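You operate a simulated robot arm through the tools that you are given. There is no shell and no other tool. Be economical: measure what you need, move in short steps, check, and stop when the job is done.

You are at the controls of a simulated two-armed robot. One attempt, no reset.

## Task
Stand the bookend on the tray and sweep up the sawdust under it.
Fine: the soft brush stands at the table end: pass it across to your other hand before you sweep; it goes back in its well. Set down upright: soft brush. What is to be rubbed or washed off counts as gone when no trace of it is left.

The check looks at the end state, three seconds after you hand in, the way a careful person would. Anything else that was tipped, shoved, dropped, spilled or broken makes it a failure.

## Robot
Two 7-joint arms with two-finger parallel grippers on one trunk, on a base that drives. Base frame: it is fixed to the floor where the robot stands at the start and does not move with it; the origin is under the middle of the robot, x ahead of it, y to its left, z up; the surface under the hand at the start is at about z = 800. Units: mm, rad, N and s.
The left shoulder is at the start at [60, 143, 947], the right one opposite. With the tool pointing down near the work surface each hand reaches from about 320 to 740 mm from the robot's upright axis, wherever it stands, measured 20 degrees to its own side. Places, roughly: bed of the serving tray [500, -400, 800]; sawdust [500, -100, 800]. Payload 1.57 kg a hand.
The TCP of each hand is the grasp point between the finger pads, 30 mm short of the fingertips. In the tool frame z runs along the fingers and y along their closing line. The gripper opens to 110 mm. The fingers are 24 mm wide and 12 mm thick; the gripper's body (48 by 112 mm) begins 78 mm behind the TCP.
Orientation is that of the tool frame in the base frame, as a unit quaternion [x, y, z, w]. With the fingers straight down and closing along the base's y, the tool's x points along the base's -x, its y along +y and its z along -z.

## Interface
- The arms move only by the tool arm_command. It takes "left_series", "right_series" or both (then of equal length, played together; a hand with none holds still); each is a list of rows, each a list of 2 entries, a list of its own where there are three numbers: the shift along the tool's x, y, z in mm, then the turn, a rotation vector about the tool's x, y, z in rad. In form: [[[tx, ty, tz], [wx, wy, wz]], ...]. A call has 1 to 20 rows; each row shifts and turns the commanded pose from where the row before left it, along the tool's axes as they then stand. "left_grip" and "right_grip" are, for a hand that has rows, the finger opening in mm, from 0 to 110, set as the call begins (left out, the last holds). A row lasts 0.2 s, in which the tool goes at most 50 mm and 0.15 rad; a call with a longer step from one row to the next is refused whole, and so is a gripper value outside its range. Where a pose cannot be reached the arm comes as near as it can. A force on the tool above 80 N (or 10 N above the force at the start of the call, whichever is more), or a blocked arm, ends the call early, and 0.2 s more pass. The fingers move at their own pace (about 45 mm/s each) and stop on an object; they squeeze with about 28 N. The grip force told is the motor's: it shows also when the fingers shut on nothing. Time passes only in rows, and 0.2 s behind the last, so rows that do not move let the fingers close. The reply holds the time, the measured pose of the TCP, the force on the tool along the base axes, the opening and the grip force, in the units named above and with some noise, with the torque about the TCP (base axes, N m) and any sound that the robot's microphone picked up, and new pictures: "views" is both (left out), scene, wrist or none (wrist: the cameras of the hands that moved).
- Cameras (640 x 400 px; columns grow to the right, rows downward): "scene" is now at [46.8, -24.4, 1555.2]; the picture's right is [-0.28, -0.96, 0.00], its down [-0.77, 0.22, -0.60] and it looks along [0.58, -0.17, -0.80] (base axes); focal length 270 px, centre (320, 200). "left" rides on the left gripper at [70, -16, -141] in its tool frame; the picture's right is [0.23, 0.97, 0.00], its down [-0.86, 0.20, -0.48] and it looks along [-0.47, 0.11, 0.88] (tool axes); focal length 222 px, centre (320, 200). "right" rides on the right gripper at [70, 16, -141] in its tool frame; the picture's right is [-0.23, 0.97, 0.00], its down [-0.85, -0.20, -0.48] and it looks along [-0.47, -0.11, 0.88] (tool axes); focal length 222 px, centre (320, 200). There is no depth. A picture from a camera that has moved, and an enlarged one, comes with that camera's place and axes in the base frame and with its lens. The place of the scene camera against the robot may be out by one fixed shift of up to 12 mm in any direction.
- lift_body(by): slides the trunk up (or, below 0, down) by that many mm; the arms and the scene camera ride with it, the base frame stays. It gives what a move gives, with no picture.
- roll_base(legs): drives the robot by 1 to 6 legs, each [ahead, left, turn to the left] in mm, mm and rad, along the robot's own axes; the way and the turn of a leg run together, so that a leg with both is an arc; at most 1500 mm and 3.142 rad a leg. The arms and the cameras ride along, it lands a little off, and it stops where it bumps. It gives what a move gives, and a new picture of the scene camera.
- turn_head(pan, tilt): turns the head with the scene camera to pan (to the left, within 1.501 rad either way) and tilt (down, from -0.506 to 1.204), counted from straight ahead of the robot. It gives what a move gives, and a new picture of the scene camera.
- enlarge(camera, box): a new picture of the part [left, top, right, bottom] of that camera's present view, enlarged. No time passes.
- close_job(): hands the job in; it is judged then, once.

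Work in short steps. Places have to be worked out from the pictures, the camera data and where the tool is seen: move nearer, look again, correct. Check each grasp and each placing, and mend what went wrong. You have 120 turns and 260 pictures in all, those below and enlarged ones among them. Open the grippers and draw the arms clear of the work before you hand the job in, unless the task says otherwise; then end with one line.

The tools are called after ">>>" as name(argument=value, ...) on one line, values as JSON. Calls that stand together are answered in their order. arm_command: Moves the arms, as the interface text tells. Its arguments: {"type":"object","properties":{"left_series":{"type":"array"},"left_grip":{"type":"number"},"right_series":{"type":"array"},"right_grip":{"type":"number"},"views":{"type":"string","enum":["both","scene","wrist","none"]}},"required":[]} The other tools are called the same way: lift_body (by) slides the trunk up or down; roll_base (legs) drives the base; turn_head (pan, tilt) turns the head that bears the scene camera; enlarge (camera, box) takes an enlarged picture of a part of a camera's view; close_job () hands the job in.

At the start:

```text
clock: 0.0
left_eef_pos: [389.1, 21.5, 1146.1]
left_orientation: [0.0, 1.0, -0.001, 0.001]
left_contact_force: [0.0, 0.7, -0.1]
left_torque: [0.0, 0.0, -0.01]
left_grip_width: 110.0
left_gripper_force: 0.0
right_eef_pos: [412.2, -368.1, 999.9]
right_orientation: [0.0, 1.0, 0.0, 0.0]
right_contact_force: [-0.2, -0.3, -0.6]
right_torque: [-0.01, 0.03, 0.04]
right_grip_width: 109.8
right_gripper_force: 0.1
trunk travel left (down, up): [-546.0, 44.0]
robot x, y, heading: [-1.0, 2.8, 0.004]
head pan, tilt: [-0.284, 0.923]
```

scene: 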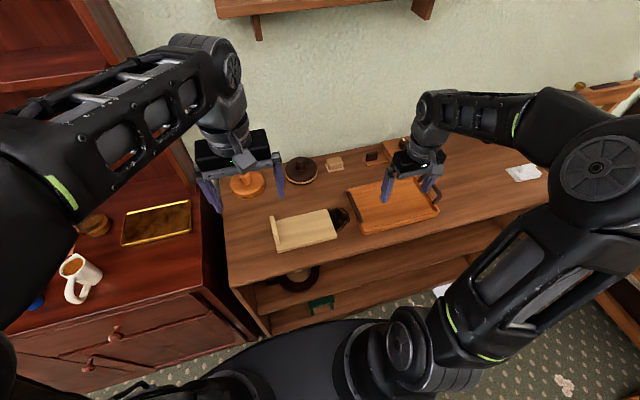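
right: 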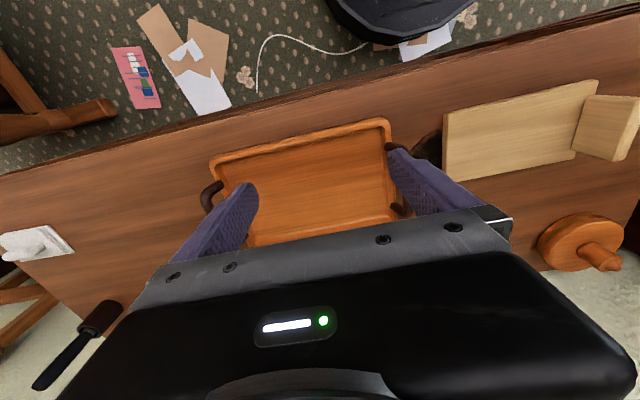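
left: 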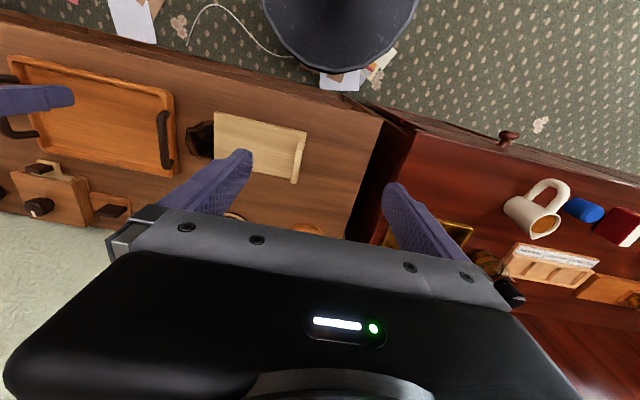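

The pictures show a light wood L-shaped thing (probably the bookend), a tray, and a few tools farther off. I enlarge to tell them apart.

>>> enlarge(camera="scene", box=[200, 130, 460, 292])

>>> enlarge(camera="right", box=[0, 160, 240, 400])

>>> enlarge(camera="left", box=[0, 40, 380, 260])

>>> turn_head(pan=-0.8, tilt=0.8)

```text
2.46 times, centred on (330, 211) of scene
camera zoom: at [46.8, -24.4, 1555.2], right [-0.28, -0.96, 0.0], down [-0.77, 0.22, -0.6], along [0.58, -0.17, -0.8], focal length 664 px, centre (295, 173)
```

zoom: 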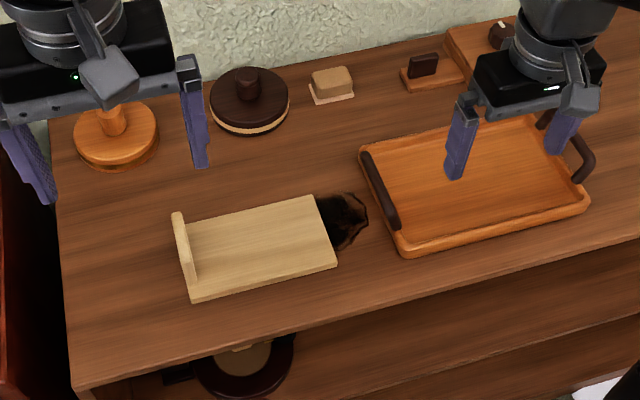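

```text
1.67 times, centred on (120, 280) of right
camera zoom: at [341.4, -351.2, 1140.1], right [0.23, 0.97, 0.0], down [0.85, -0.2, 0.48], along [0.47, -0.11, -0.88], focal length 370 px, centre (653, 67)
```

zoom: 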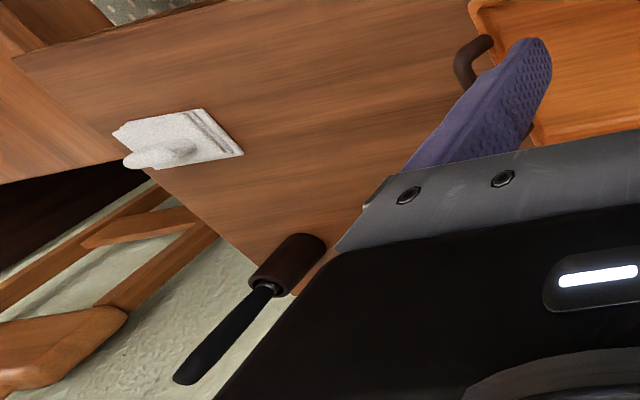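

```text
1.68 times, centred on (190, 150) of left
camera zoom: at [320.4, 4.2, 1286.1], right [-0.23, 0.97, 0.0], down [0.85, 0.2, 0.48], along [0.47, 0.11, -0.88], focal length 374 px, centre (539, 284)
```

zoom: 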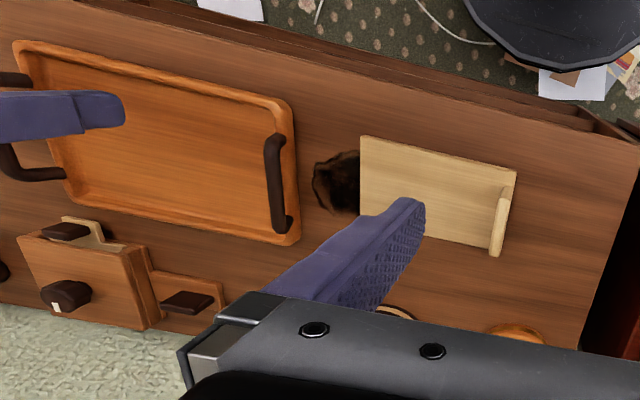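

```text
clock: 0.9
left_eef_pos: [389.0, 20.3, 1145.1]
left_orientation: [0.0, 1.0, 0.0, 0.002]
left_contact_force: [0.5, -0.3, -0.2]
left_torque: [0.0, 0.0, -0.02]
left_grip_width: 109.8
left_gripper_force: 0.0
right_eef_pos: [412.3, -367.6, 998.2]
right_orientation: [0.0, 1.0, -0.001, 0.001]
right_contact_force: [0.0, -0.3, -1.0]
right_torque: [0.03, 0.0, 0.01]
right_grip_width: 109.9
right_gripper_force: 0.1
trunk travel left (down, up): [-546.0, 44.0]
robot x, y, heading: [0.8, -0.7, -0.001]
head pan, tilt: [-0.799, 0.799]
camera scene: at [31.9, -61.4, 1564.8], right [-0.72, -0.7, 0.0], down [-0.5, 0.51, -0.7], along [0.49, -0.5, -0.72], focal length 270 px, centre (320, 200)
```

scene: 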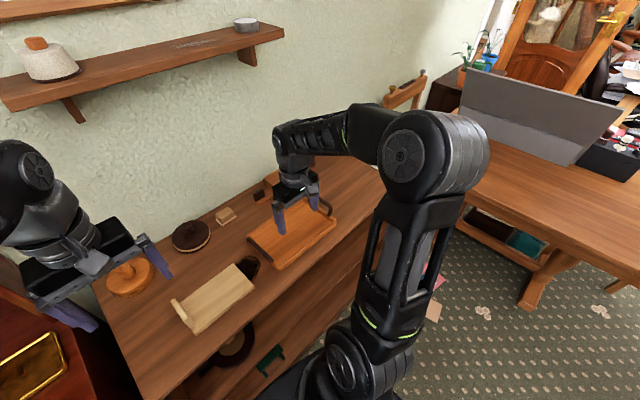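

There is an upright black-handled thing in a dark cylinder near [680, -935], probably the soft brush. I turn the head toward it.

>>> turn_head(pan=-0.95, tilt=0.5)

>>> enlarge(camera="scene", box=[150, 100, 470, 300])

```text
clock: 1.7
left_eef_pos: [390.5, 20.6, 1145.4]
left_orientation: [0.0, 1.0, 0.0, 0.001]
left_contact_force: [-0.4, 0.2, -0.4]
left_torque: [0.0, 0.01, 0.01]
left_grip_width: 110.0
left_gripper_force: 0.0
right_eef_pos: [412.1, -368.4, 999.2]
right_orientation: [0.0, 1.0, 0.0, 0.0]
right_contact_force: [0.3, 1.1, 0.8]
right_torque: [0.01, -0.02, -0.01]
right_grip_width: 109.9
right_gripper_force: 0.1
trunk travel left (down, up): [-546.0, 44.0]
robot x, y, heading: [1.8, 0.9, -0.001]
head pan, tilt: [-0.949, 0.499]
camera scene: at [28.6, -77.5, 1590.7], right [-0.81, -0.58, 0.0], down [-0.28, 0.39, -0.88], along [0.51, -0.71, -0.48], focal length 270 px, centre (320, 200)
```

scene: 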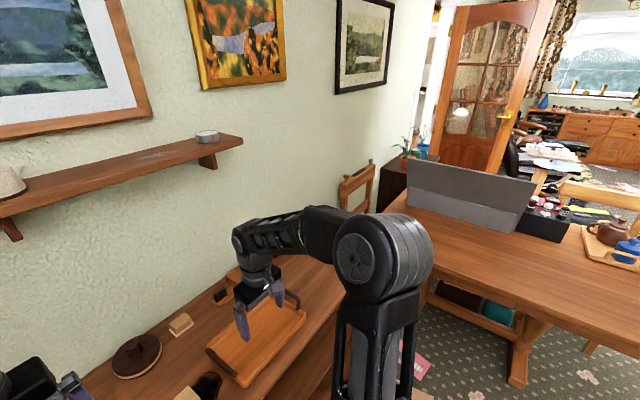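

```text
2.00 times, centred on (310, 200) of scene
camera zoom: at [28.6, -77.5, 1590.7], right [-0.81, -0.58, 0.0], down [-0.28, 0.39, -0.88], along [0.51, -0.71, -0.48], focal length 539 px, centre (340, 200)
```

zoom: 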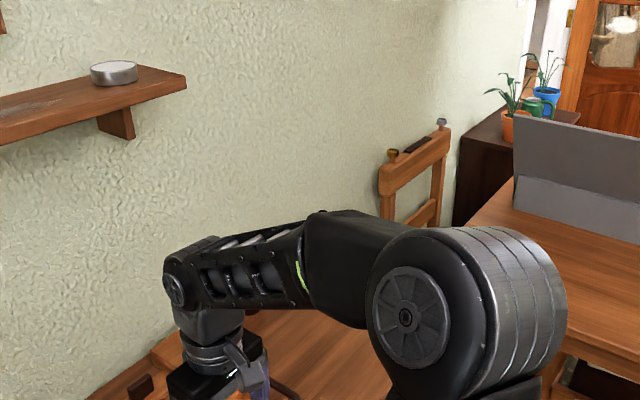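

The arm blocks the sight. I move the right hand rightward and up so its wrist camera sees the far end.

>>> arm_command(right_series=[[[0, -45, -20], [0, 0, 0]], [[0, -45, -20], [0, 0, 0]], [[0, -45, -20], [0, 0, 0]], [[0, -45, -10], [0, 0, 0]], [[0, -45, 0], [0, 0, 0]], [[0, 0, 0], [0, 0, 0]]], views="both")

>>> enlarge(camera="right", box=[100, 80, 420, 280])

```text
clock: 3.1
left_eef_pos: [389.9, 20.7, 1145.8]
left_orientation: [-0.001, 1.0, -0.001, 0.002]
left_contact_force: [0.2, -0.6, 0.3]
left_torque: [0.03, -0.01, 0.02]
left_grip_width: 110.3
left_gripper_force: 0.0
right_eef_pos: [412.6, -592.2, 1071.4]
right_orientation: [0.0, 1.0, 0.001, 0.0]
right_contact_force: [-0.1, 0.6, 0.1]
right_torque: [-0.04, 0.02, -0.01]
right_grip_width: 110.2
right_gripper_force: 0.1
trunk travel left (down, up): [-546.0, 44.0]
robot x, y, heading: [-1.6, 1.1, -0.006]
head pan, tilt: [-0.949, 0.499]
camera scene: at [28.2, -76.8, 1590.9], right [-0.81, -0.58, 0.0], down [-0.28, 0.39, -0.88], along [0.51, -0.71, -0.48], focal length 270 px, centre (320, 200)
camera right: at [341.3, -575.4, 1211.4], right [0.23, 0.97, 0.0], down [0.85, -0.2, 0.48], along [0.47, -0.11, -0.88], focal length 222 px, centre (320, 200)
```

scene: 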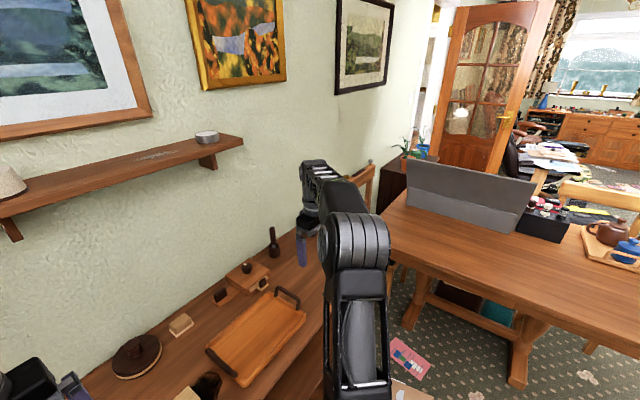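
right: 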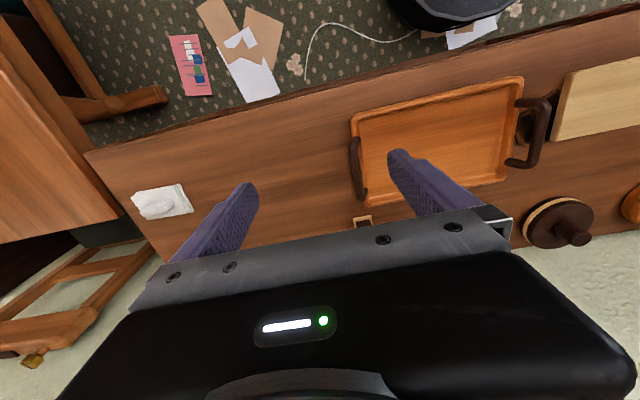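

```text
2.00 times, centred on (260, 180) of right
camera zoom: at [341.3, -575.4, 1211.4], right [0.23, 0.97, 0.0], down [0.85, -0.2, 0.48], along [0.47, -0.11, -0.88], focal length 444 px, centre (440, 240)
```

zoom: 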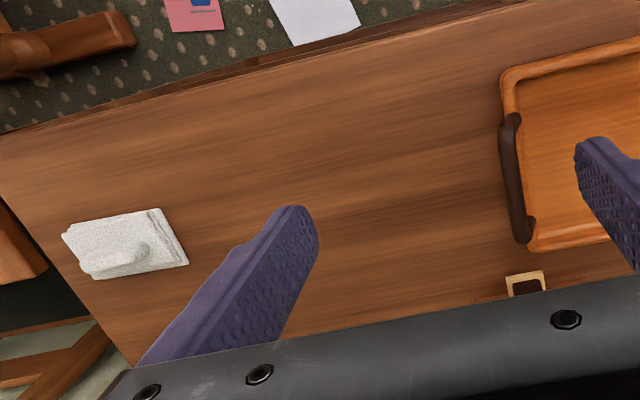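

The dark standing thing is now visible in the scene view; I zoom on it.

>>> enlarge(camera="scene", box=[120, 210, 340, 348])

>>> enlarge(camera="scene", box=[190, 210, 330, 298])

>>> turn_head(pan=-0.5, tilt=0.7)

```text
2.90 times, centred on (230, 279) of scene
camera zoom: at [28.2, -76.8, 1590.9], right [-0.81, -0.58, 0.0], down [-0.28, 0.39, -0.88], along [0.51, -0.71, -0.48], focal length 781 px, centre (581, -29)
```

zoom: 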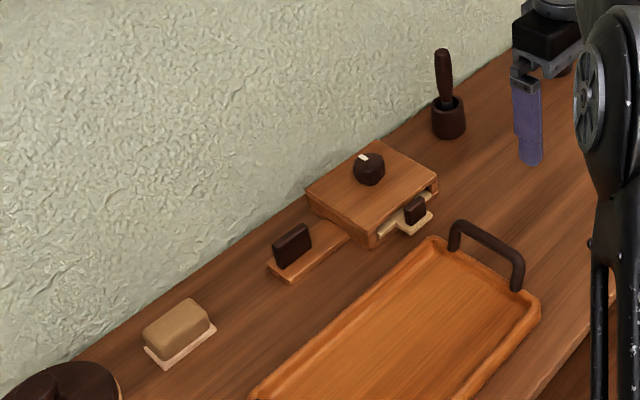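

```text
4.55 times, centred on (260, 254) of scene
camera zoom: at [28.2, -76.8, 1590.9], right [-0.81, -0.58, 0.0], down [-0.28, 0.39, -0.88], along [0.51, -0.71, -0.48], focal length 1225 px, centre (593, -46)
```

zoom: 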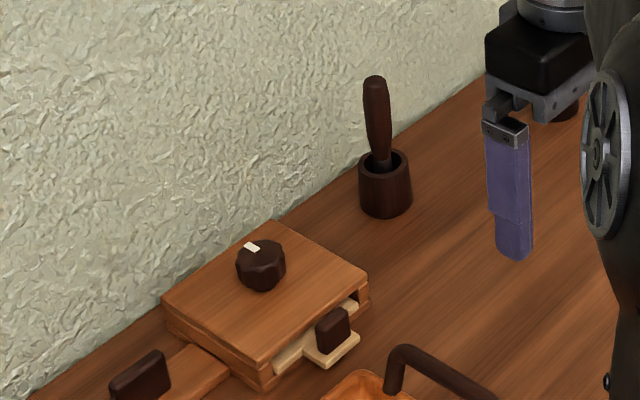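

```text
clock: 4.0
left_eef_pos: [391.3, 20.0, 1144.9]
left_orientation: [-0.001, 1.0, -0.001, 0.002]
left_contact_force: [-0.1, 0.6, -0.5]
left_torque: [0.03, -0.04, 0.01]
left_grip_width: 110.0
left_gripper_force: 0.2
right_eef_pos: [412.3, -591.8, 1070.6]
right_orientation: [0.0, 1.0, 0.0, 0.0]
right_contact_force: [0.3, 0.1, 0.0]
right_torque: [0.04, 0.04, 0.01]
right_grip_width: 110.0
right_gripper_force: 0.1
trunk travel left (down, up): [-546.0, 44.0]
robot x, y, heading: [-1.7, 1.1, -0.002]
head pan, tilt: [-0.499, 0.7]
camera scene: at [50.2, -44.4, 1573.1], right [-0.48, -0.88, 0.0], down [-0.57, 0.31, -0.77], along [0.67, -0.37, -0.64], focal length 270 px, centre (320, 200)
```

scene: 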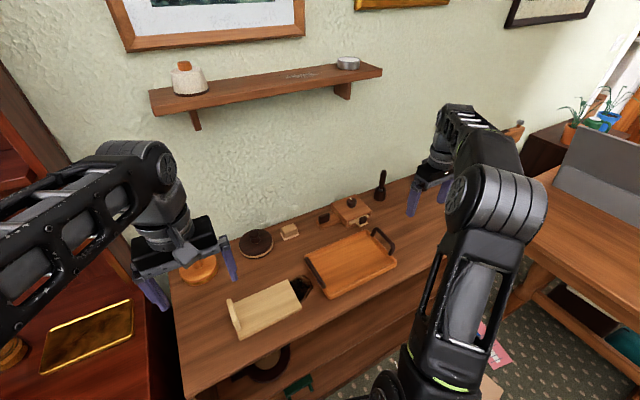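

There are two standing things (one at about [731, -713], another at about [680, -935]). I look first at the bookend and dark patch close up, with views in hand.

>>> enlarge(camera="scene", box=[210, 220, 400, 340])

>>> enlarge(camera="left", box=[150, 80, 340, 200])

>>> enlarge(camera="scene", box=[310, 150, 470, 250])

```text
3.33 times, centred on (305, 280) of scene
camera zoom: at [50.2, -44.4, 1573.1], right [-0.48, -0.88, 0.0], down [-0.57, 0.31, -0.77], along [0.67, -0.37, -0.64], focal length 899 px, centre (370, -67)
```

zoom: 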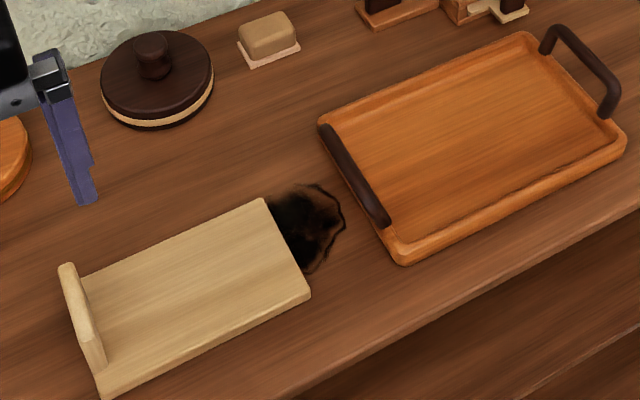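

```text
3.33 times, centred on (245, 140) of left
camera zoom: at [320.5, 4.1, 1286.1], right [-0.23, 0.97, 0.0], down [0.85, 0.2, 0.48], along [0.47, 0.11, -0.88], focal length 740 px, centre (570, 400)
```

zoom: 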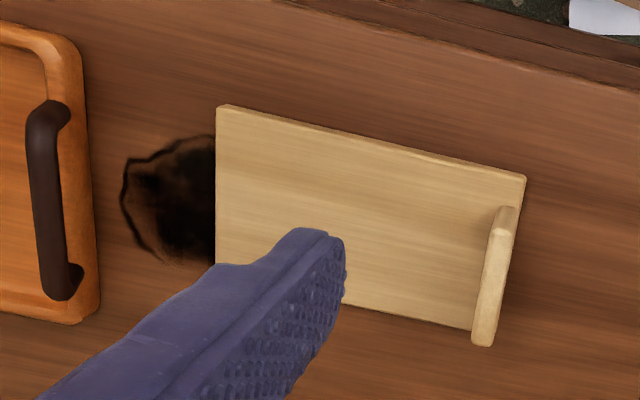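

```text
4.00 times, centred on (390, 200) of scene
camera zoom: at [50.2, -44.4, 1573.1], right [-0.48, -0.88, 0.0], down [-0.57, 0.31, -0.77], along [0.67, -0.37, -0.64], focal length 1078 px, centre (40, 200)
```

zoom: 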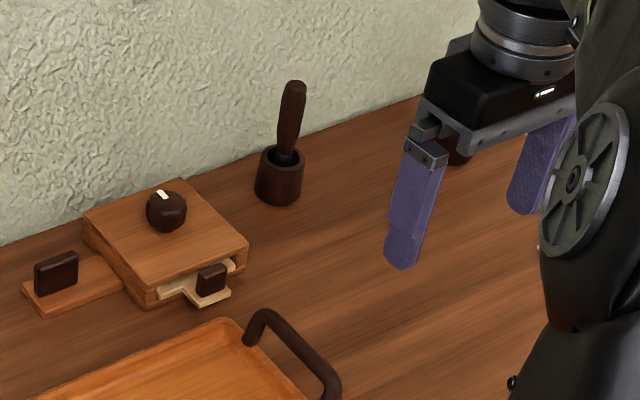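

The dark patch looks like a scorch in the table; the bookend plate spans about x 427–533, y −188…−2 with its lip at y ≈ −6. I clear the left hand leftward and bring the right hand above the lip to look.

>>> arm_command(left_series=[[[0, 45, 0], [0, 0, 0]], [[0, 45, 0], [0, 0, 0]], [[0, 45, 0], [0, 0, 0]], [[0, 45, 0], [0, 0, 0]], [[0, 45, 0], [0, 0, 0]], [[0, 0, 0], [0, 0, 0]], [[0, 0, 0], [0, 0, 0]], [[0, 0, 0], [0, 0, 0]], [[0, 0, 0], [0, 0, 0]], [[0, 0, 0], [0, 0, 0]], [[0, 0, 0], [0, 0, 0]], [[0, 0, 0], [0, 0, 0]], [[0, 0, 0], [0, 0, 0]]], right_series=[[[-5, 45, 7], [0, 0, 0]], [[-5, 45, 7], [0, 0, 0]], [[-5, 45, 7], [0, 0, 0]], [[-5, 45, 7], [0, 0, 0]], [[-5, 45, 7], [0, 0, 0]], [[-5, 45, 7], [0, 0, 0]], [[-5, 45, 7], [0, 0, 0]], [[-5, 45, 7], [0, 0, 0]], [[-5, 45, 7], [0, 0, 0]], [[-5, 45, 7], [0, 0, 0]], [[-5, 45, 7], [0, 0, 0]], [[-5, 45, 7], [0, 0, 0]], [[-5, 45, 7], [0, 0, 0]]], right_grip=80)

```text
clock: 6.8
left_eef_pos: [389.0, 246.1, 1144.4]
left_orientation: [0.001, 1.0, -0.001, 0.002]
left_contact_force: [-0.7, 0.4, -1.0]
left_torque: [-0.02, -0.02, 0.03]
left_grip_width: 109.9
left_gripper_force: 0.1
right_eef_pos: [477.8, -7.6, 977.4]
right_orientation: [0.0, 1.0, -0.001, 0.0]
right_contact_force: [0.4, -0.1, -0.2]
right_torque: [0.02, -0.02, 0.01]
right_grip_width: 80.0
right_gripper_force: 0.1
trunk travel left (down, up): [-546.0, 44.0]
robot x, y, heading: [-0.2, -0.8, -0.002]
head pan, tilt: [-0.499, 0.7]
camera scene: at [50.6, -43.0, 1573.1], right [-0.48, -0.88, 0.0], down [-0.57, 0.31, -0.77], along [0.67, -0.37, -0.64], focal length 270 px, centre (320, 200)
camera right: at [406.6, 9.5, 1117.1], right [0.23, 0.97, 0.0], down [0.85, -0.2, 0.48], along [0.47, -0.11, -0.88], focal length 222 px, centre (320, 200)
camera left: at [320.1, 230.3, 1285.7], right [-0.23, 0.97, 0.0], down [0.85, 0.2, 0.48], along [0.47, 0.11, -0.88], focal length 222 px, centre (320, 200)
```

scene: 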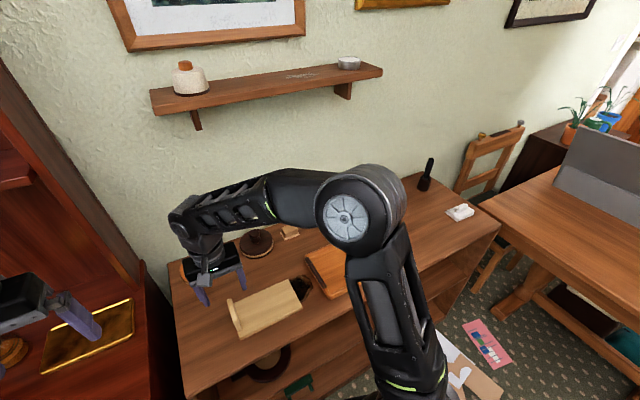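
right: 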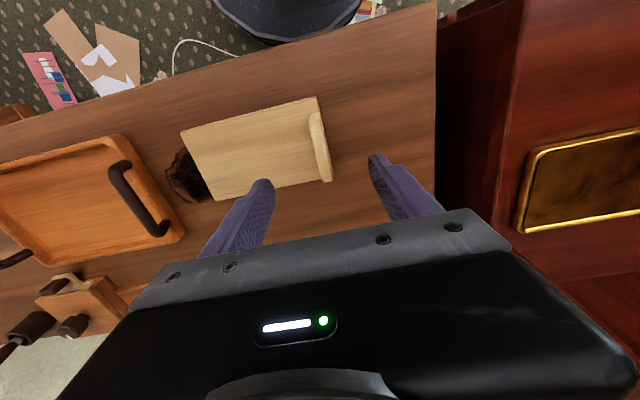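
left: 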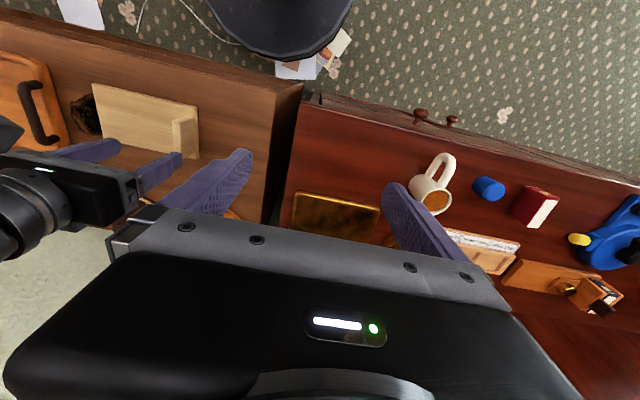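

Now the black-handled thing by the white block is visible in the scene view; I zoom on it and on the lip.

>>> enlarge(camera="scene", box=[390, 150, 500, 230])

>>> enlarge(camera="right", box=[160, 70, 440, 250])

>>> enlarge(camera="left", box=[60, 60, 260, 190])

```text
5.00 times, centred on (445, 190) of scene
camera zoom: at [50.6, -43.0, 1573.1], right [-0.48, -0.88, 0.0], down [-0.57, 0.31, -0.77], along [0.67, -0.37, -0.64], focal length 1348 px, centre (-305, 250)
```

zoom: 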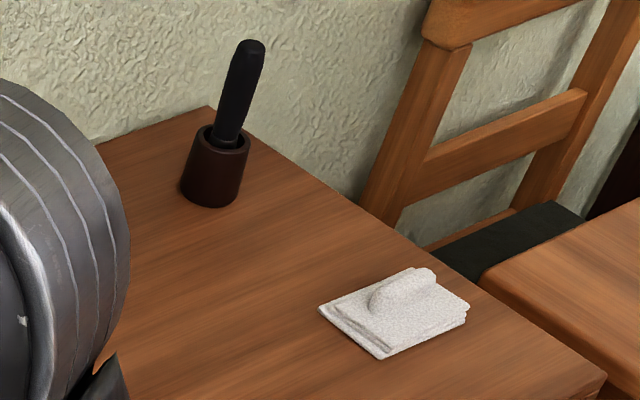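

```text
2.22 times, centred on (300, 160) of right
camera zoom: at [406.6, 9.5, 1117.1], right [0.23, 0.97, 0.0], down [0.85, -0.2, 0.48], along [0.47, -0.11, -0.88], focal length 494 px, centre (364, 289)
```

zoom: 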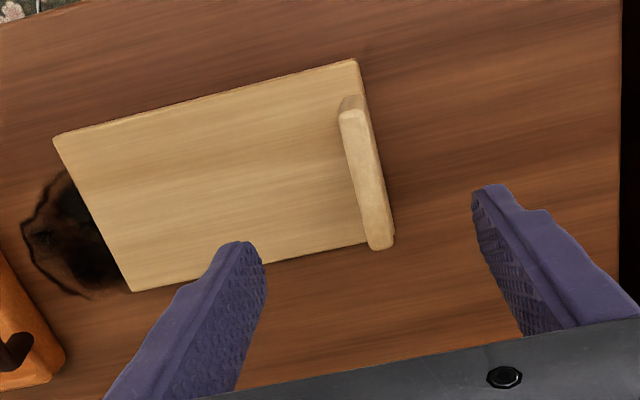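

```text
3.08 times, centred on (160, 125) of left
camera zoom: at [320.1, 230.3, 1285.7], right [-0.23, 0.97, 0.0], down [0.85, 0.2, 0.48], along [0.47, 0.11, -0.88], focal length 684 px, centre (812, 431)
```

zoom: 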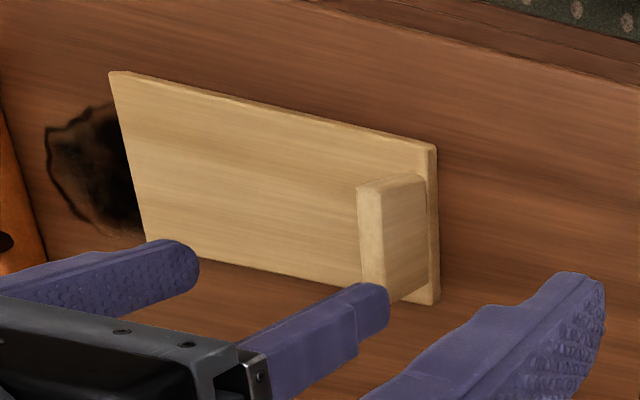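

The black-handled brush in the end cup, at about [700, −955], is the one at the table end. First the bookend: lip centre about [482, −6]; I go straight down over it.

>>> arm_command(right_series=[[[-4, 1, 40], [0, 0, 0]], [[0, 0, 40], [0, 0, 0]], [[0, 0, 25], [0, 0, 0]], [[0, 0, 14], [0, 0, 0]], [[0, 0, 0], [0, 0, 0]]], right_grip=60)

>>> enlarge(camera="left", box=[60, 60, 260, 190])

>>> enlarge(camera="right", box=[160, 70, 440, 250])

```text
clock: 8.0
left_eef_pos: [388.4, 246.1, 1145.6]
left_orientation: [0.0, 1.0, -0.001, 0.001]
left_contact_force: [0.3, -0.6, -0.2]
left_torque: [-0.02, 0.0, -0.05]
left_grip_width: 110.2
left_gripper_force: 0.1
right_eef_pos: [482.2, -7.1, 857.8]
right_orientation: [0.0, 1.0, 0.001, 0.0]
right_contact_force: [0.6, -0.8, -0.3]
right_torque: [0.01, -0.03, -0.01]
right_grip_width: 60.0
right_gripper_force: 0.0
trunk travel left (down, up): [-546.0, 44.0]
robot x, y, heading: [1.5, 1.8, 0.001]
head pan, tilt: [-0.499, 0.7]
camera scene: at [50.2, -44.1, 1573.1], right [-0.48, -0.88, 0.0], down [-0.57, 0.31, -0.76], along [0.67, -0.37, -0.64], focal length 270 px, centre (320, 200)
camera right: at [410.7, 9.8, 998.8], right [0.23, 0.97, 0.0], down [0.85, -0.2, 0.48], along [0.47, -0.11, -0.88], focal length 222 px, centre (320, 200)
```

scene: 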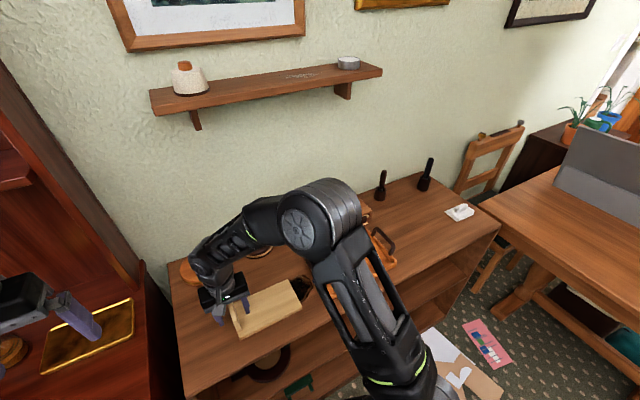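
right: 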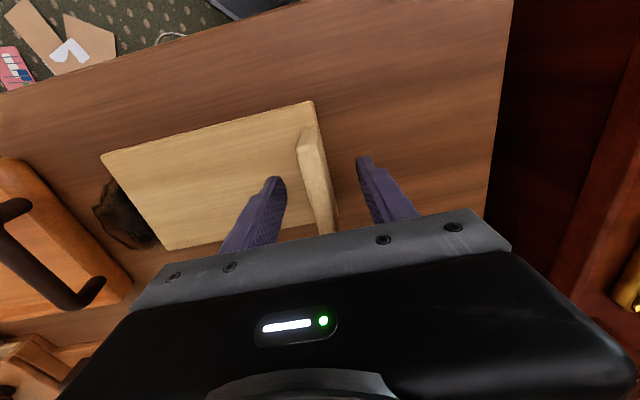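

```text
3.08 times, centred on (160, 125) of left
camera zoom: at [319.7, 229.4, 1285.9], right [-0.23, 0.97, 0.0], down [0.85, 0.2, 0.48], along [0.47, 0.11, -0.88], focal length 684 px, centre (812, 431)
```

zoom: 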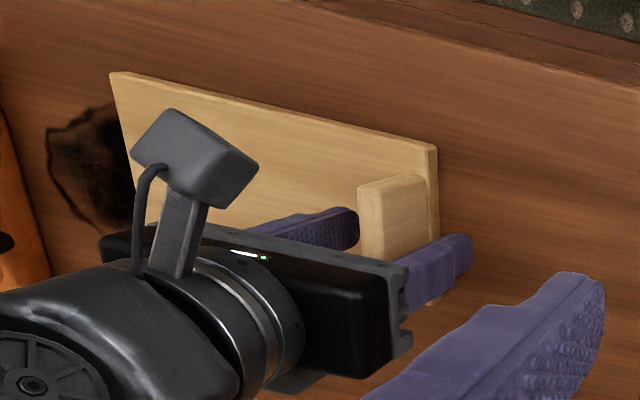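

```text
2.22 times, centred on (300, 160) of right
camera zoom: at [410.7, 9.8, 998.8], right [0.23, 0.97, 0.0], down [0.85, -0.2, 0.48], along [0.47, -0.11, -0.88], focal length 494 px, centre (364, 289)
```

zoom: 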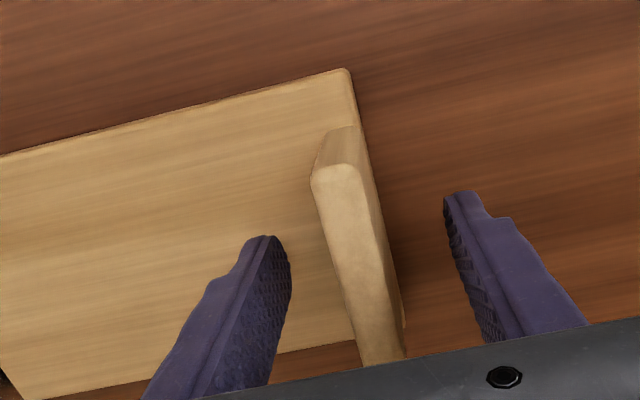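

Fingers straddle the lip. I lower 7 mm more and close, then check.

>>> arm_command(right_series=[[[0, 0, 7], [0, 0, 0]], [[0, 0, 0], [0, 0, 0]], [[0, 0, 0], [0, 0, 0]], [[0, 0, 0], [0, 0, 0]], [[0, 0, 0], [0, 0, 0]]], right_grip=5, views="wrist")

```text
clock: 9.2
left_eef_pos: [389.2, 245.9, 1145.3]
left_orientation: [0.0, 1.0, -0.001, 0.002]
left_contact_force: [-0.6, -0.8, -0.2]
left_torque: [0.01, -0.02, -0.04]
left_grip_width: 110.4
left_gripper_force: 0.1
right_eef_pos: [481.4, -7.1, 853.3]
right_orientation: [0.0, 1.0, 0.0, 0.0]
right_contact_force: [-0.8, 0.2, 0.2]
right_torque: [0.12, -0.11, 0.0]
right_grip_width: 13.6
right_gripper_force: 27.5
trunk travel left (down, up): [-546.0, 44.0]
robot x, y, heading: [-2.3, 2.6, -0.001]
head pan, tilt: [-0.499, 0.7]
camera right: at [410.7, 9.5, 992.5], right [0.23, 0.97, 0.0], down [0.85, -0.2, 0.48], along [0.47, -0.11, -0.88], focal length 222 px, centre (320, 200)
```

right: 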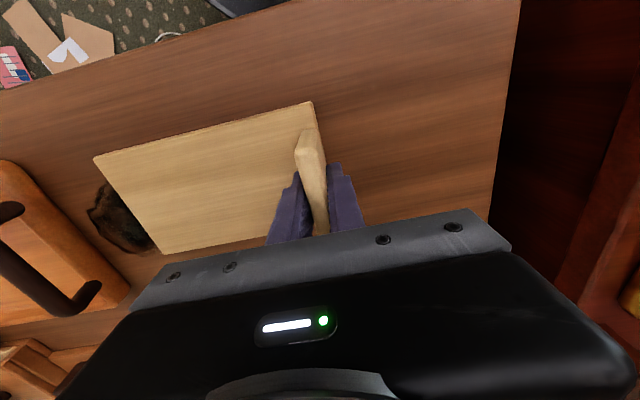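

Gripped at 13.6 mm. I lift slowly and check for sag.

>>> arm_command(right_series=[[[0, 0, -10], [0, 0, 0]], [[0, 0, -15], [0, 0, 0]], [[0, 0, -25], [0, 0, 0]], [[0, 0, -30], [0, 0, 0]], [[0, 0, -30], [0, 0, 0]], [[0, 0, 0], [0, 0, 0]]])

>>> enlarge(camera="left", box=[0, 60, 260, 220])

>>> enlarge(camera="scene", box=[180, 220, 400, 360])

```text
clock: 10.6
left_eef_pos: [389.3, 245.8, 1145.2]
left_orientation: [0.001, 1.0, -0.002, 0.001]
left_contact_force: [1.0, -0.1, -0.2]
left_torque: [-0.01, 0.0, 0.02]
left_grip_width: 109.9
left_gripper_force: 0.0
right_eef_pos: [481.5, -6.8, 963.9]
right_orientation: [0.0, 1.0, -0.001, 0.0]
right_contact_force: [-0.6, -0.6, -2.0]
right_torque: [0.15, 0.08, -0.06]
right_grip_width: 13.9
right_gripper_force: 28.3
trunk travel left (down, up): [-546.0, 44.0]
robot x, y, heading: [1.4, 0.5, -0.002]
head pan, tilt: [-0.499, 0.7]
camera scene: at [50.7, -44.1, 1573.1], right [-0.48, -0.88, 0.0], down [-0.57, 0.31, -0.76], along [0.67, -0.37, -0.64], focal length 270 px, centre (320, 200)
camera right: at [411.0, 10.0, 1103.2], right [0.23, 0.97, 0.0], down [0.86, -0.2, 0.48], along [0.47, -0.11, -0.88], focal length 222 px, centre (320, 200)
```

scene: 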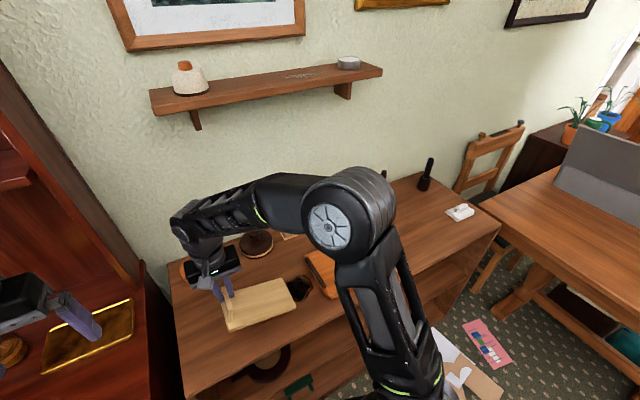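
right: 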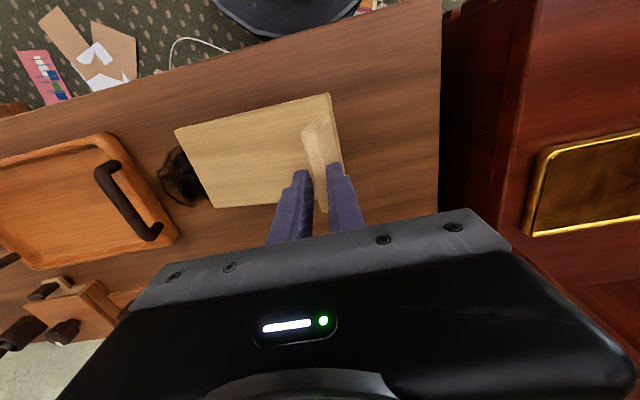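

```text
2.46 times, centred on (130, 140) of left
camera zoom: at [320.1, 229.4, 1285.8], right [-0.23, 0.97, 0.0], down [0.85, 0.2, 0.48], along [0.47, 0.11, -0.88], focal length 547 px, centre (788, 348)
```

zoom: 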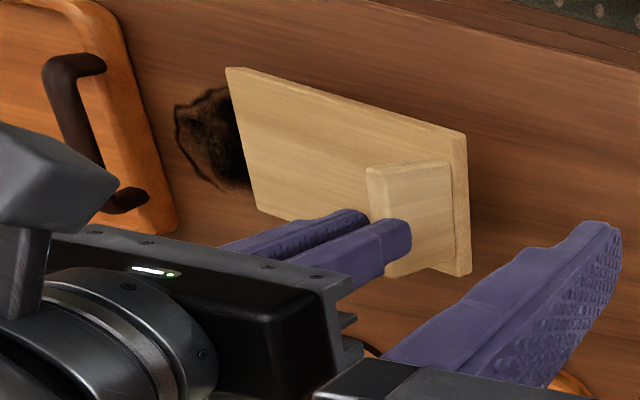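

```text
2.86 times, centred on (290, 290) of scene
camera zoom: at [50.7, -44.1, 1573.1], right [-0.48, -0.88, 0.0], down [-0.57, 0.31, -0.76], along [0.67, -0.37, -0.64], focal length 770 px, centre (406, -57)
```

zoom: 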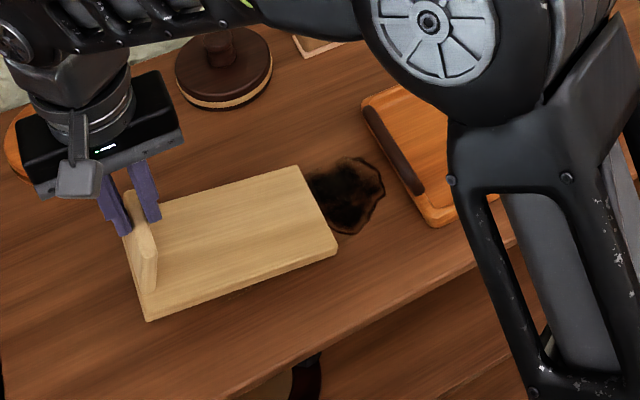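

The readings disagree: the near-right corner has barely moved, so the piece may have tilted or slid in the fingers. I look closer before going on.

>>> enlarge(camera="scene", box=[180, 240, 310, 340])

>>> enlarge(camera="right", box=[160, 70, 400, 230])

>>> enlarge(camera="left", box=[80, 70, 210, 180])

```text
4.00 times, centred on (245, 290) of scene
camera zoom: at [50.7, -44.1, 1573.1], right [-0.48, -0.88, 0.0], down [-0.57, 0.31, -0.76], along [0.67, -0.37, -0.64], focal length 1078 px, centre (620, -160)
```

zoom: 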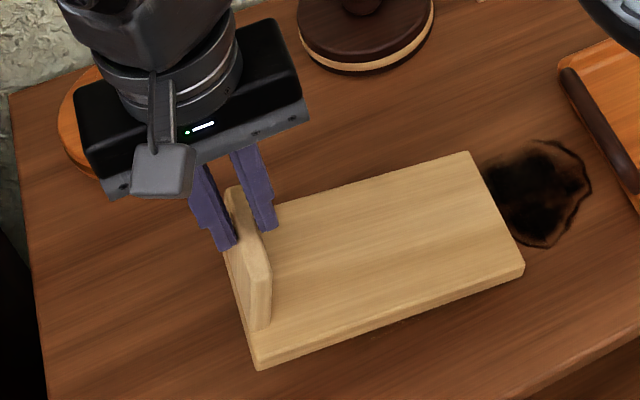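

```text
2.50 times, centred on (280, 150) of right
camera zoom: at [411.0, 10.0, 1103.2], right [0.23, 0.97, 0.0], down [0.86, -0.2, 0.48], along [0.47, -0.11, -0.88], focal length 555 px, centre (420, 325)
```

zoom: 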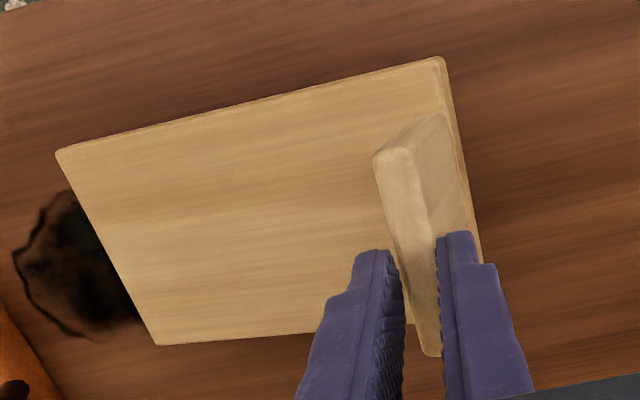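

```text
3.64 times, centred on (145, 125) of left
camera zoom: at [320.1, 229.4, 1285.8], right [-0.23, 0.97, 0.0], down [0.85, 0.2, 0.48], along [0.47, 0.11, -0.88], focal length 808 px, centre (956, 473)
```

zoom: 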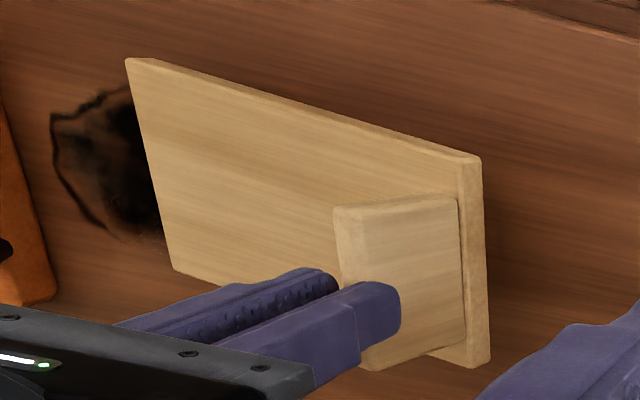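

The bookend's lip is tall (~75 mm) and slid through the fingers while lifting: the plate is only ~10–40 mm up. I lower to rest it flat again, keeping the grip.

>>> arm_command(right_series=[[[0, 0, 15], [0, 0, 0]], [[0, 0, 15], [0, 0, 0]], [[0, 0, 15], [0, 0, 0]], [[0, 0, 0], [0, 0, 0]]], views="both")

>>> enlarge(camera="left", box=[80, 70, 210, 180])

>>> enlarge(camera="right", box=[160, 70, 400, 230])

```text
clock: 11.6
left_eef_pos: [388.2, 244.6, 1144.5]
left_orientation: [0.001, 1.0, -0.001, 0.002]
left_contact_force: [0.3, -0.6, -0.2]
left_torque: [0.04, -0.01, 0.01]
left_grip_width: 109.9
left_gripper_force: 0.1
right_eef_pos: [482.2, -7.7, 916.4]
right_orientation: [0.0, 1.0, 0.001, 0.0]
right_contact_force: [-0.5, 0.3, -1.5]
right_torque: [0.04, -0.15, 0.09]
right_grip_width: 13.6
right_gripper_force: 27.9
trunk travel left (down, up): [-546.0, 44.0]
robot x, y, heading: [-0.4, 1.9, 0.004]
head pan, tilt: [-0.499, 0.7]
camera scene: at [50.3, -44.2, 1573.1], right [-0.48, -0.88, 0.0], down [-0.57, 0.31, -0.76], along [0.67, -0.37, -0.64], focal length 270 px, centre (320, 200)
camera right: at [410.6, 9.4, 1057.8], right [0.23, 0.97, 0.0], down [0.85, -0.2, 0.48], along [0.47, -0.11, -0.88], focal length 222 px, centre (320, 200)
```

scene: 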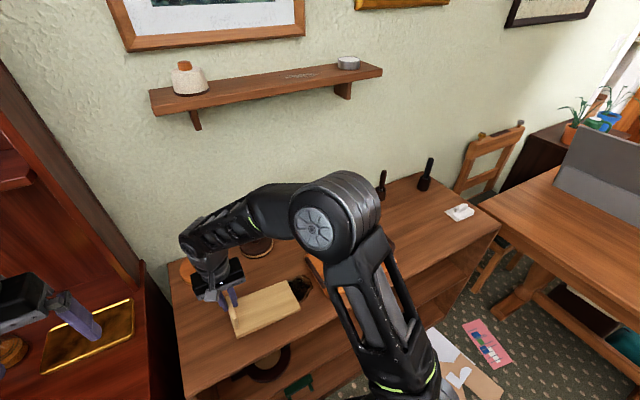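
right: 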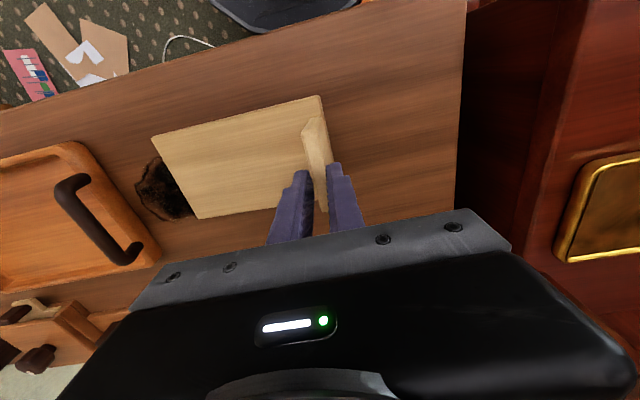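

```text
3.64 times, centred on (145, 125) of left
camera zoom: at [319.8, 229.3, 1285.9], right [-0.23, 0.97, 0.0], down [0.85, 0.2, 0.48], along [0.47, 0.11, -0.88], focal length 808 px, centre (956, 473)
```

zoom: 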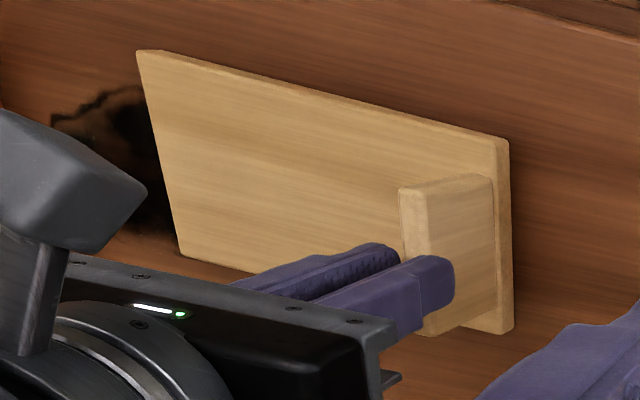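

```text
2.50 times, centred on (280, 150) of right
camera zoom: at [410.6, 9.4, 1057.8], right [0.23, 0.97, 0.0], down [0.85, -0.2, 0.48], along [0.47, -0.11, -0.88], focal length 555 px, centre (420, 325)
```

zoom: 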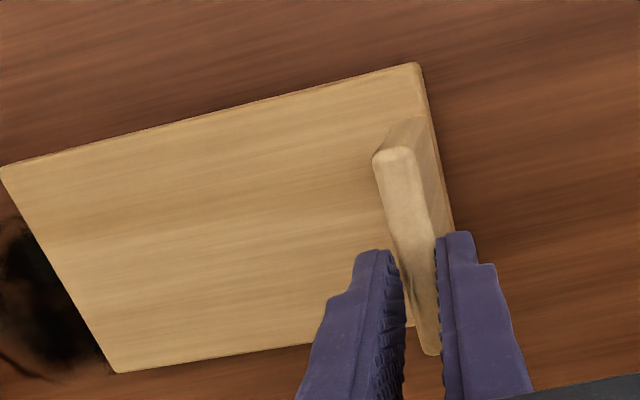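

The lip is held only at its top now and the plate is nearly flat. I open, go down to where the fingertips are just above the plate, and regrip deeper.

>>> arm_command(right_series=[[[0, 0, 4], [0, 0, 0]], [[0, 0, 0], [0, 0, 0]]], right_grip=40, views="none")

>>> arm_command(right_series=[[[0, 0, 30], [0, 0, 0]], [[0, 0, 25], [0, 0, 0]], [[0, 0, 7], [0, 0, 0]], [[0, 0, 4], [0, 0, 0]], [[0, 0, 0], [0, 0, 0]]], views="wrist")

>>> enlarge(camera="right", box=[160, 70, 440, 250])

>>> enlarge(camera="left", box=[80, 70, 210, 180])

```text
clock: 12.2
left_eef_pos: [389.5, 246.3, 1145.6]
left_orientation: [0.0, 1.0, -0.001, 0.002]
left_contact_force: [0.2, 0.0, 0.8]
left_torque: [0.01, 0.01, -0.02]
left_grip_width: 110.0
left_gripper_force: 0.2
right_eef_pos: [482.2, -8.5, 913.7]
right_orientation: [0.0, 1.0, 0.0, 0.0]
right_contact_force: [-0.1, 0.9, -0.4]
right_torque: [0.0, -0.02, -0.01]
right_grip_width: 39.9
right_gripper_force: 0.0
trunk travel left (down, up): [-546.0, 44.0]
robot x, y, heading: [1.3, 0.5, -0.001]
head pan, tilt: [-0.499, 0.7]
```

```text
clock: 13.4
left_eef_pos: [389.6, 245.1, 1144.7]
left_orientation: [0.0, 1.0, 0.0, 0.002]
left_contact_force: [-0.2, -0.5, -0.5]
left_torque: [-0.03, 0.01, 0.01]
left_grip_width: 110.1
left_gripper_force: 0.0
right_eef_pos: [480.7, -6.7, 847.0]
right_orientation: [0.0, 1.0, 0.0, 0.0]
right_contact_force: [0.2, 0.1, 0.3]
right_torque: [0.0, -0.04, 0.05]
right_grip_width: 40.0
right_gripper_force: 0.0
trunk travel left (down, up): [-546.0, 44.0]
robot x, y, heading: [2.3, 1.8, -0.002]
head pan, tilt: [-0.499, 0.7]
camera right: at [410.2, 9.7, 987.9], right [0.23, 0.97, 0.0], down [0.85, -0.2, 0.48], along [0.47, -0.11, -0.88], focal length 222 px, centre (320, 200)
```

right: 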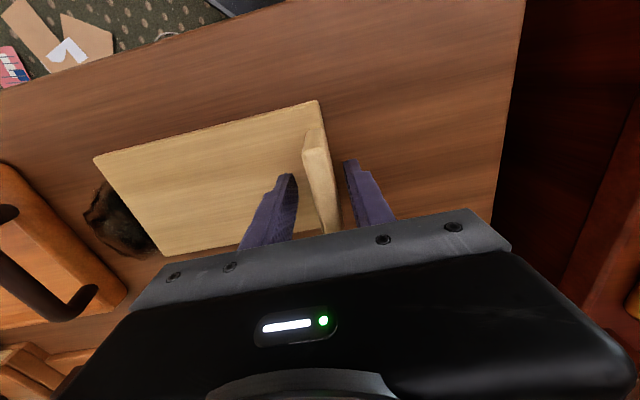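

```text
2.22 times, centred on (300, 160) of right
camera zoom: at [410.2, 9.7, 987.9], right [0.23, 0.97, 0.0], down [0.85, -0.2, 0.48], along [0.47, -0.11, -0.88], focal length 494 px, centre (364, 289)
```

zoom: 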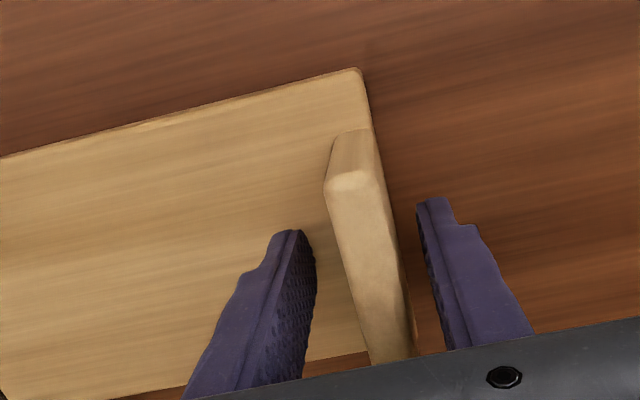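

```text
3.64 times, centred on (145, 125) of left
camera zoom: at [319.7, 229.4, 1285.9], right [-0.23, 0.97, 0.0], down [0.85, 0.2, 0.48], along [0.47, 0.11, -0.88], focal length 808 px, centre (956, 473)
```

zoom: 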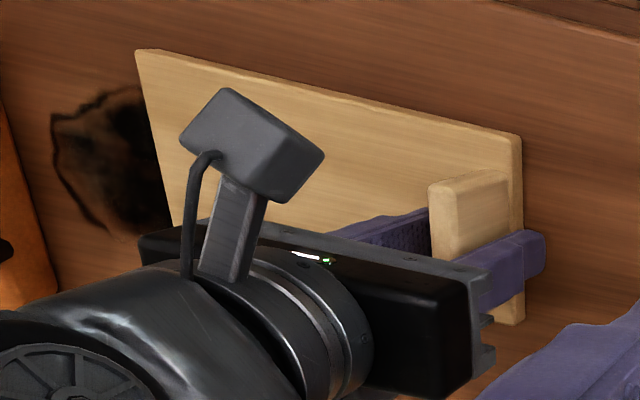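

Now deep over the lip, with no contact. I close, lift 20 mm slowly, and watch for slip.

>>> arm_command(right_series=[[[0, 0, 2], [0, 0, 0]], [[0, 0, 0], [0, 0, 0]], [[0, 0, 0], [0, 0, 0]], [[0, 0, 0], [0, 0, 0]]], right_grip=0, views="wrist")

>>> arm_command(right_series=[[[0, 0, -4], [0, 0, 0]], [[0, 0, -4], [0, 0, 0]], [[0, 0, -4], [0, 0, 0]], [[0, 0, -4], [0, 0, 0]], [[0, 0, -4], [0, 0, 0]], [[0, 0, 0], [0, 0, 0]]], views="wrist")

>>> enlarge(camera="left", box=[80, 70, 210, 180])

```text
clock: 14.4
left_eef_pos: [389.1, 246.9, 1146.0]
left_orientation: [0.0, 1.0, -0.001, 0.002]
left_contact_force: [-1.0, -0.8, 0.0]
left_torque: [0.01, -0.01, 0.01]
left_grip_width: 110.1
left_gripper_force: 0.1
right_eef_pos: [481.2, -6.8, 846.2]
right_orientation: [0.0, 1.0, 0.0, 0.0]
right_contact_force: [0.4, 1.8, 4.0]
right_torque: [0.04, 0.04, 0.04]
right_grip_width: 13.8
right_gripper_force: 28.4
trunk travel left (down, up): [-546.0, 44.0]
robot x, y, heading: [-3.2, 1.2, 0.001]
head pan, tilt: [-0.499, 0.7]
camera right: at [410.3, 9.9, 986.2], right [0.23, 0.97, 0.0], down [0.85, -0.2, 0.48], along [0.47, -0.11, -0.88], focal length 222 px, centre (320, 200)
```

right: 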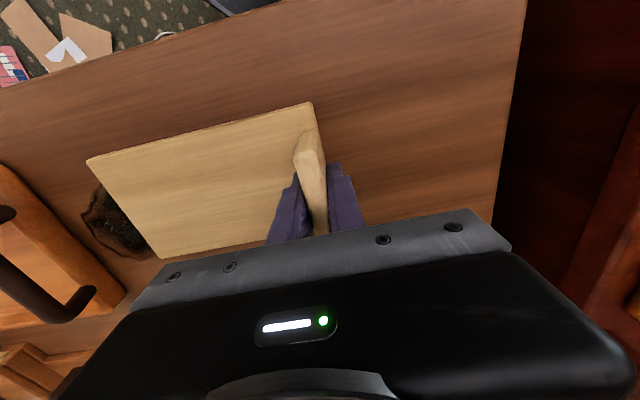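

```text
clock: 15.8
left_eef_pos: [389.1, 244.9, 1145.2]
left_orientation: [0.0, 1.0, -0.001, 0.001]
left_contact_force: [-0.2, 0.3, 0.8]
left_torque: [0.01, -0.01, 0.0]
left_grip_width: 110.0
left_gripper_force: 0.1
right_eef_pos: [481.8, -6.1, 866.2]
right_orientation: [0.0, 1.0, 0.001, 0.0]
right_contact_force: [0.1, 0.1, -1.9]
right_torque: [0.17, 0.01, 0.0]
right_grip_width: 13.6
right_gripper_force: 28.0
trunk travel left (down, up): [-546.0, 44.0]
robot x, y, heading: [0.6, -2.4, -0.0]
head pan, tilt: [-0.499, 0.7]
camera right: at [410.3, 9.9, 1006.0], right [0.23, 0.97, 0.0], down [0.85, -0.2, 0.48], along [0.47, -0.11, -0.88], focal length 222 px, centre (320, 200)
```

right: 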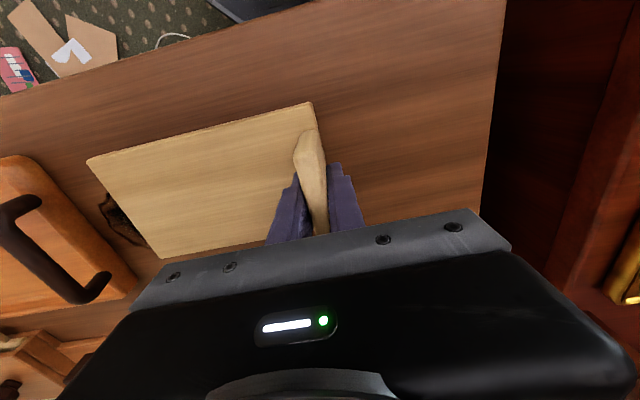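

```text
3.64 times, centred on (145, 125) of left
camera zoom: at [319.9, 229.4, 1285.9], right [-0.23, 0.97, 0.0], down [0.85, 0.2, 0.48], along [0.47, 0.11, -0.88], focal length 808 px, centre (956, 473)
```

zoom: 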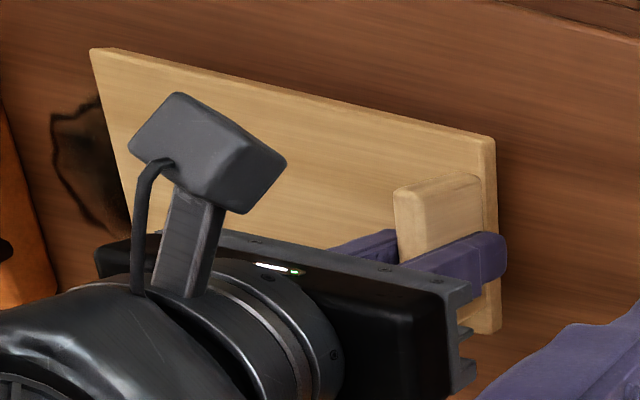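

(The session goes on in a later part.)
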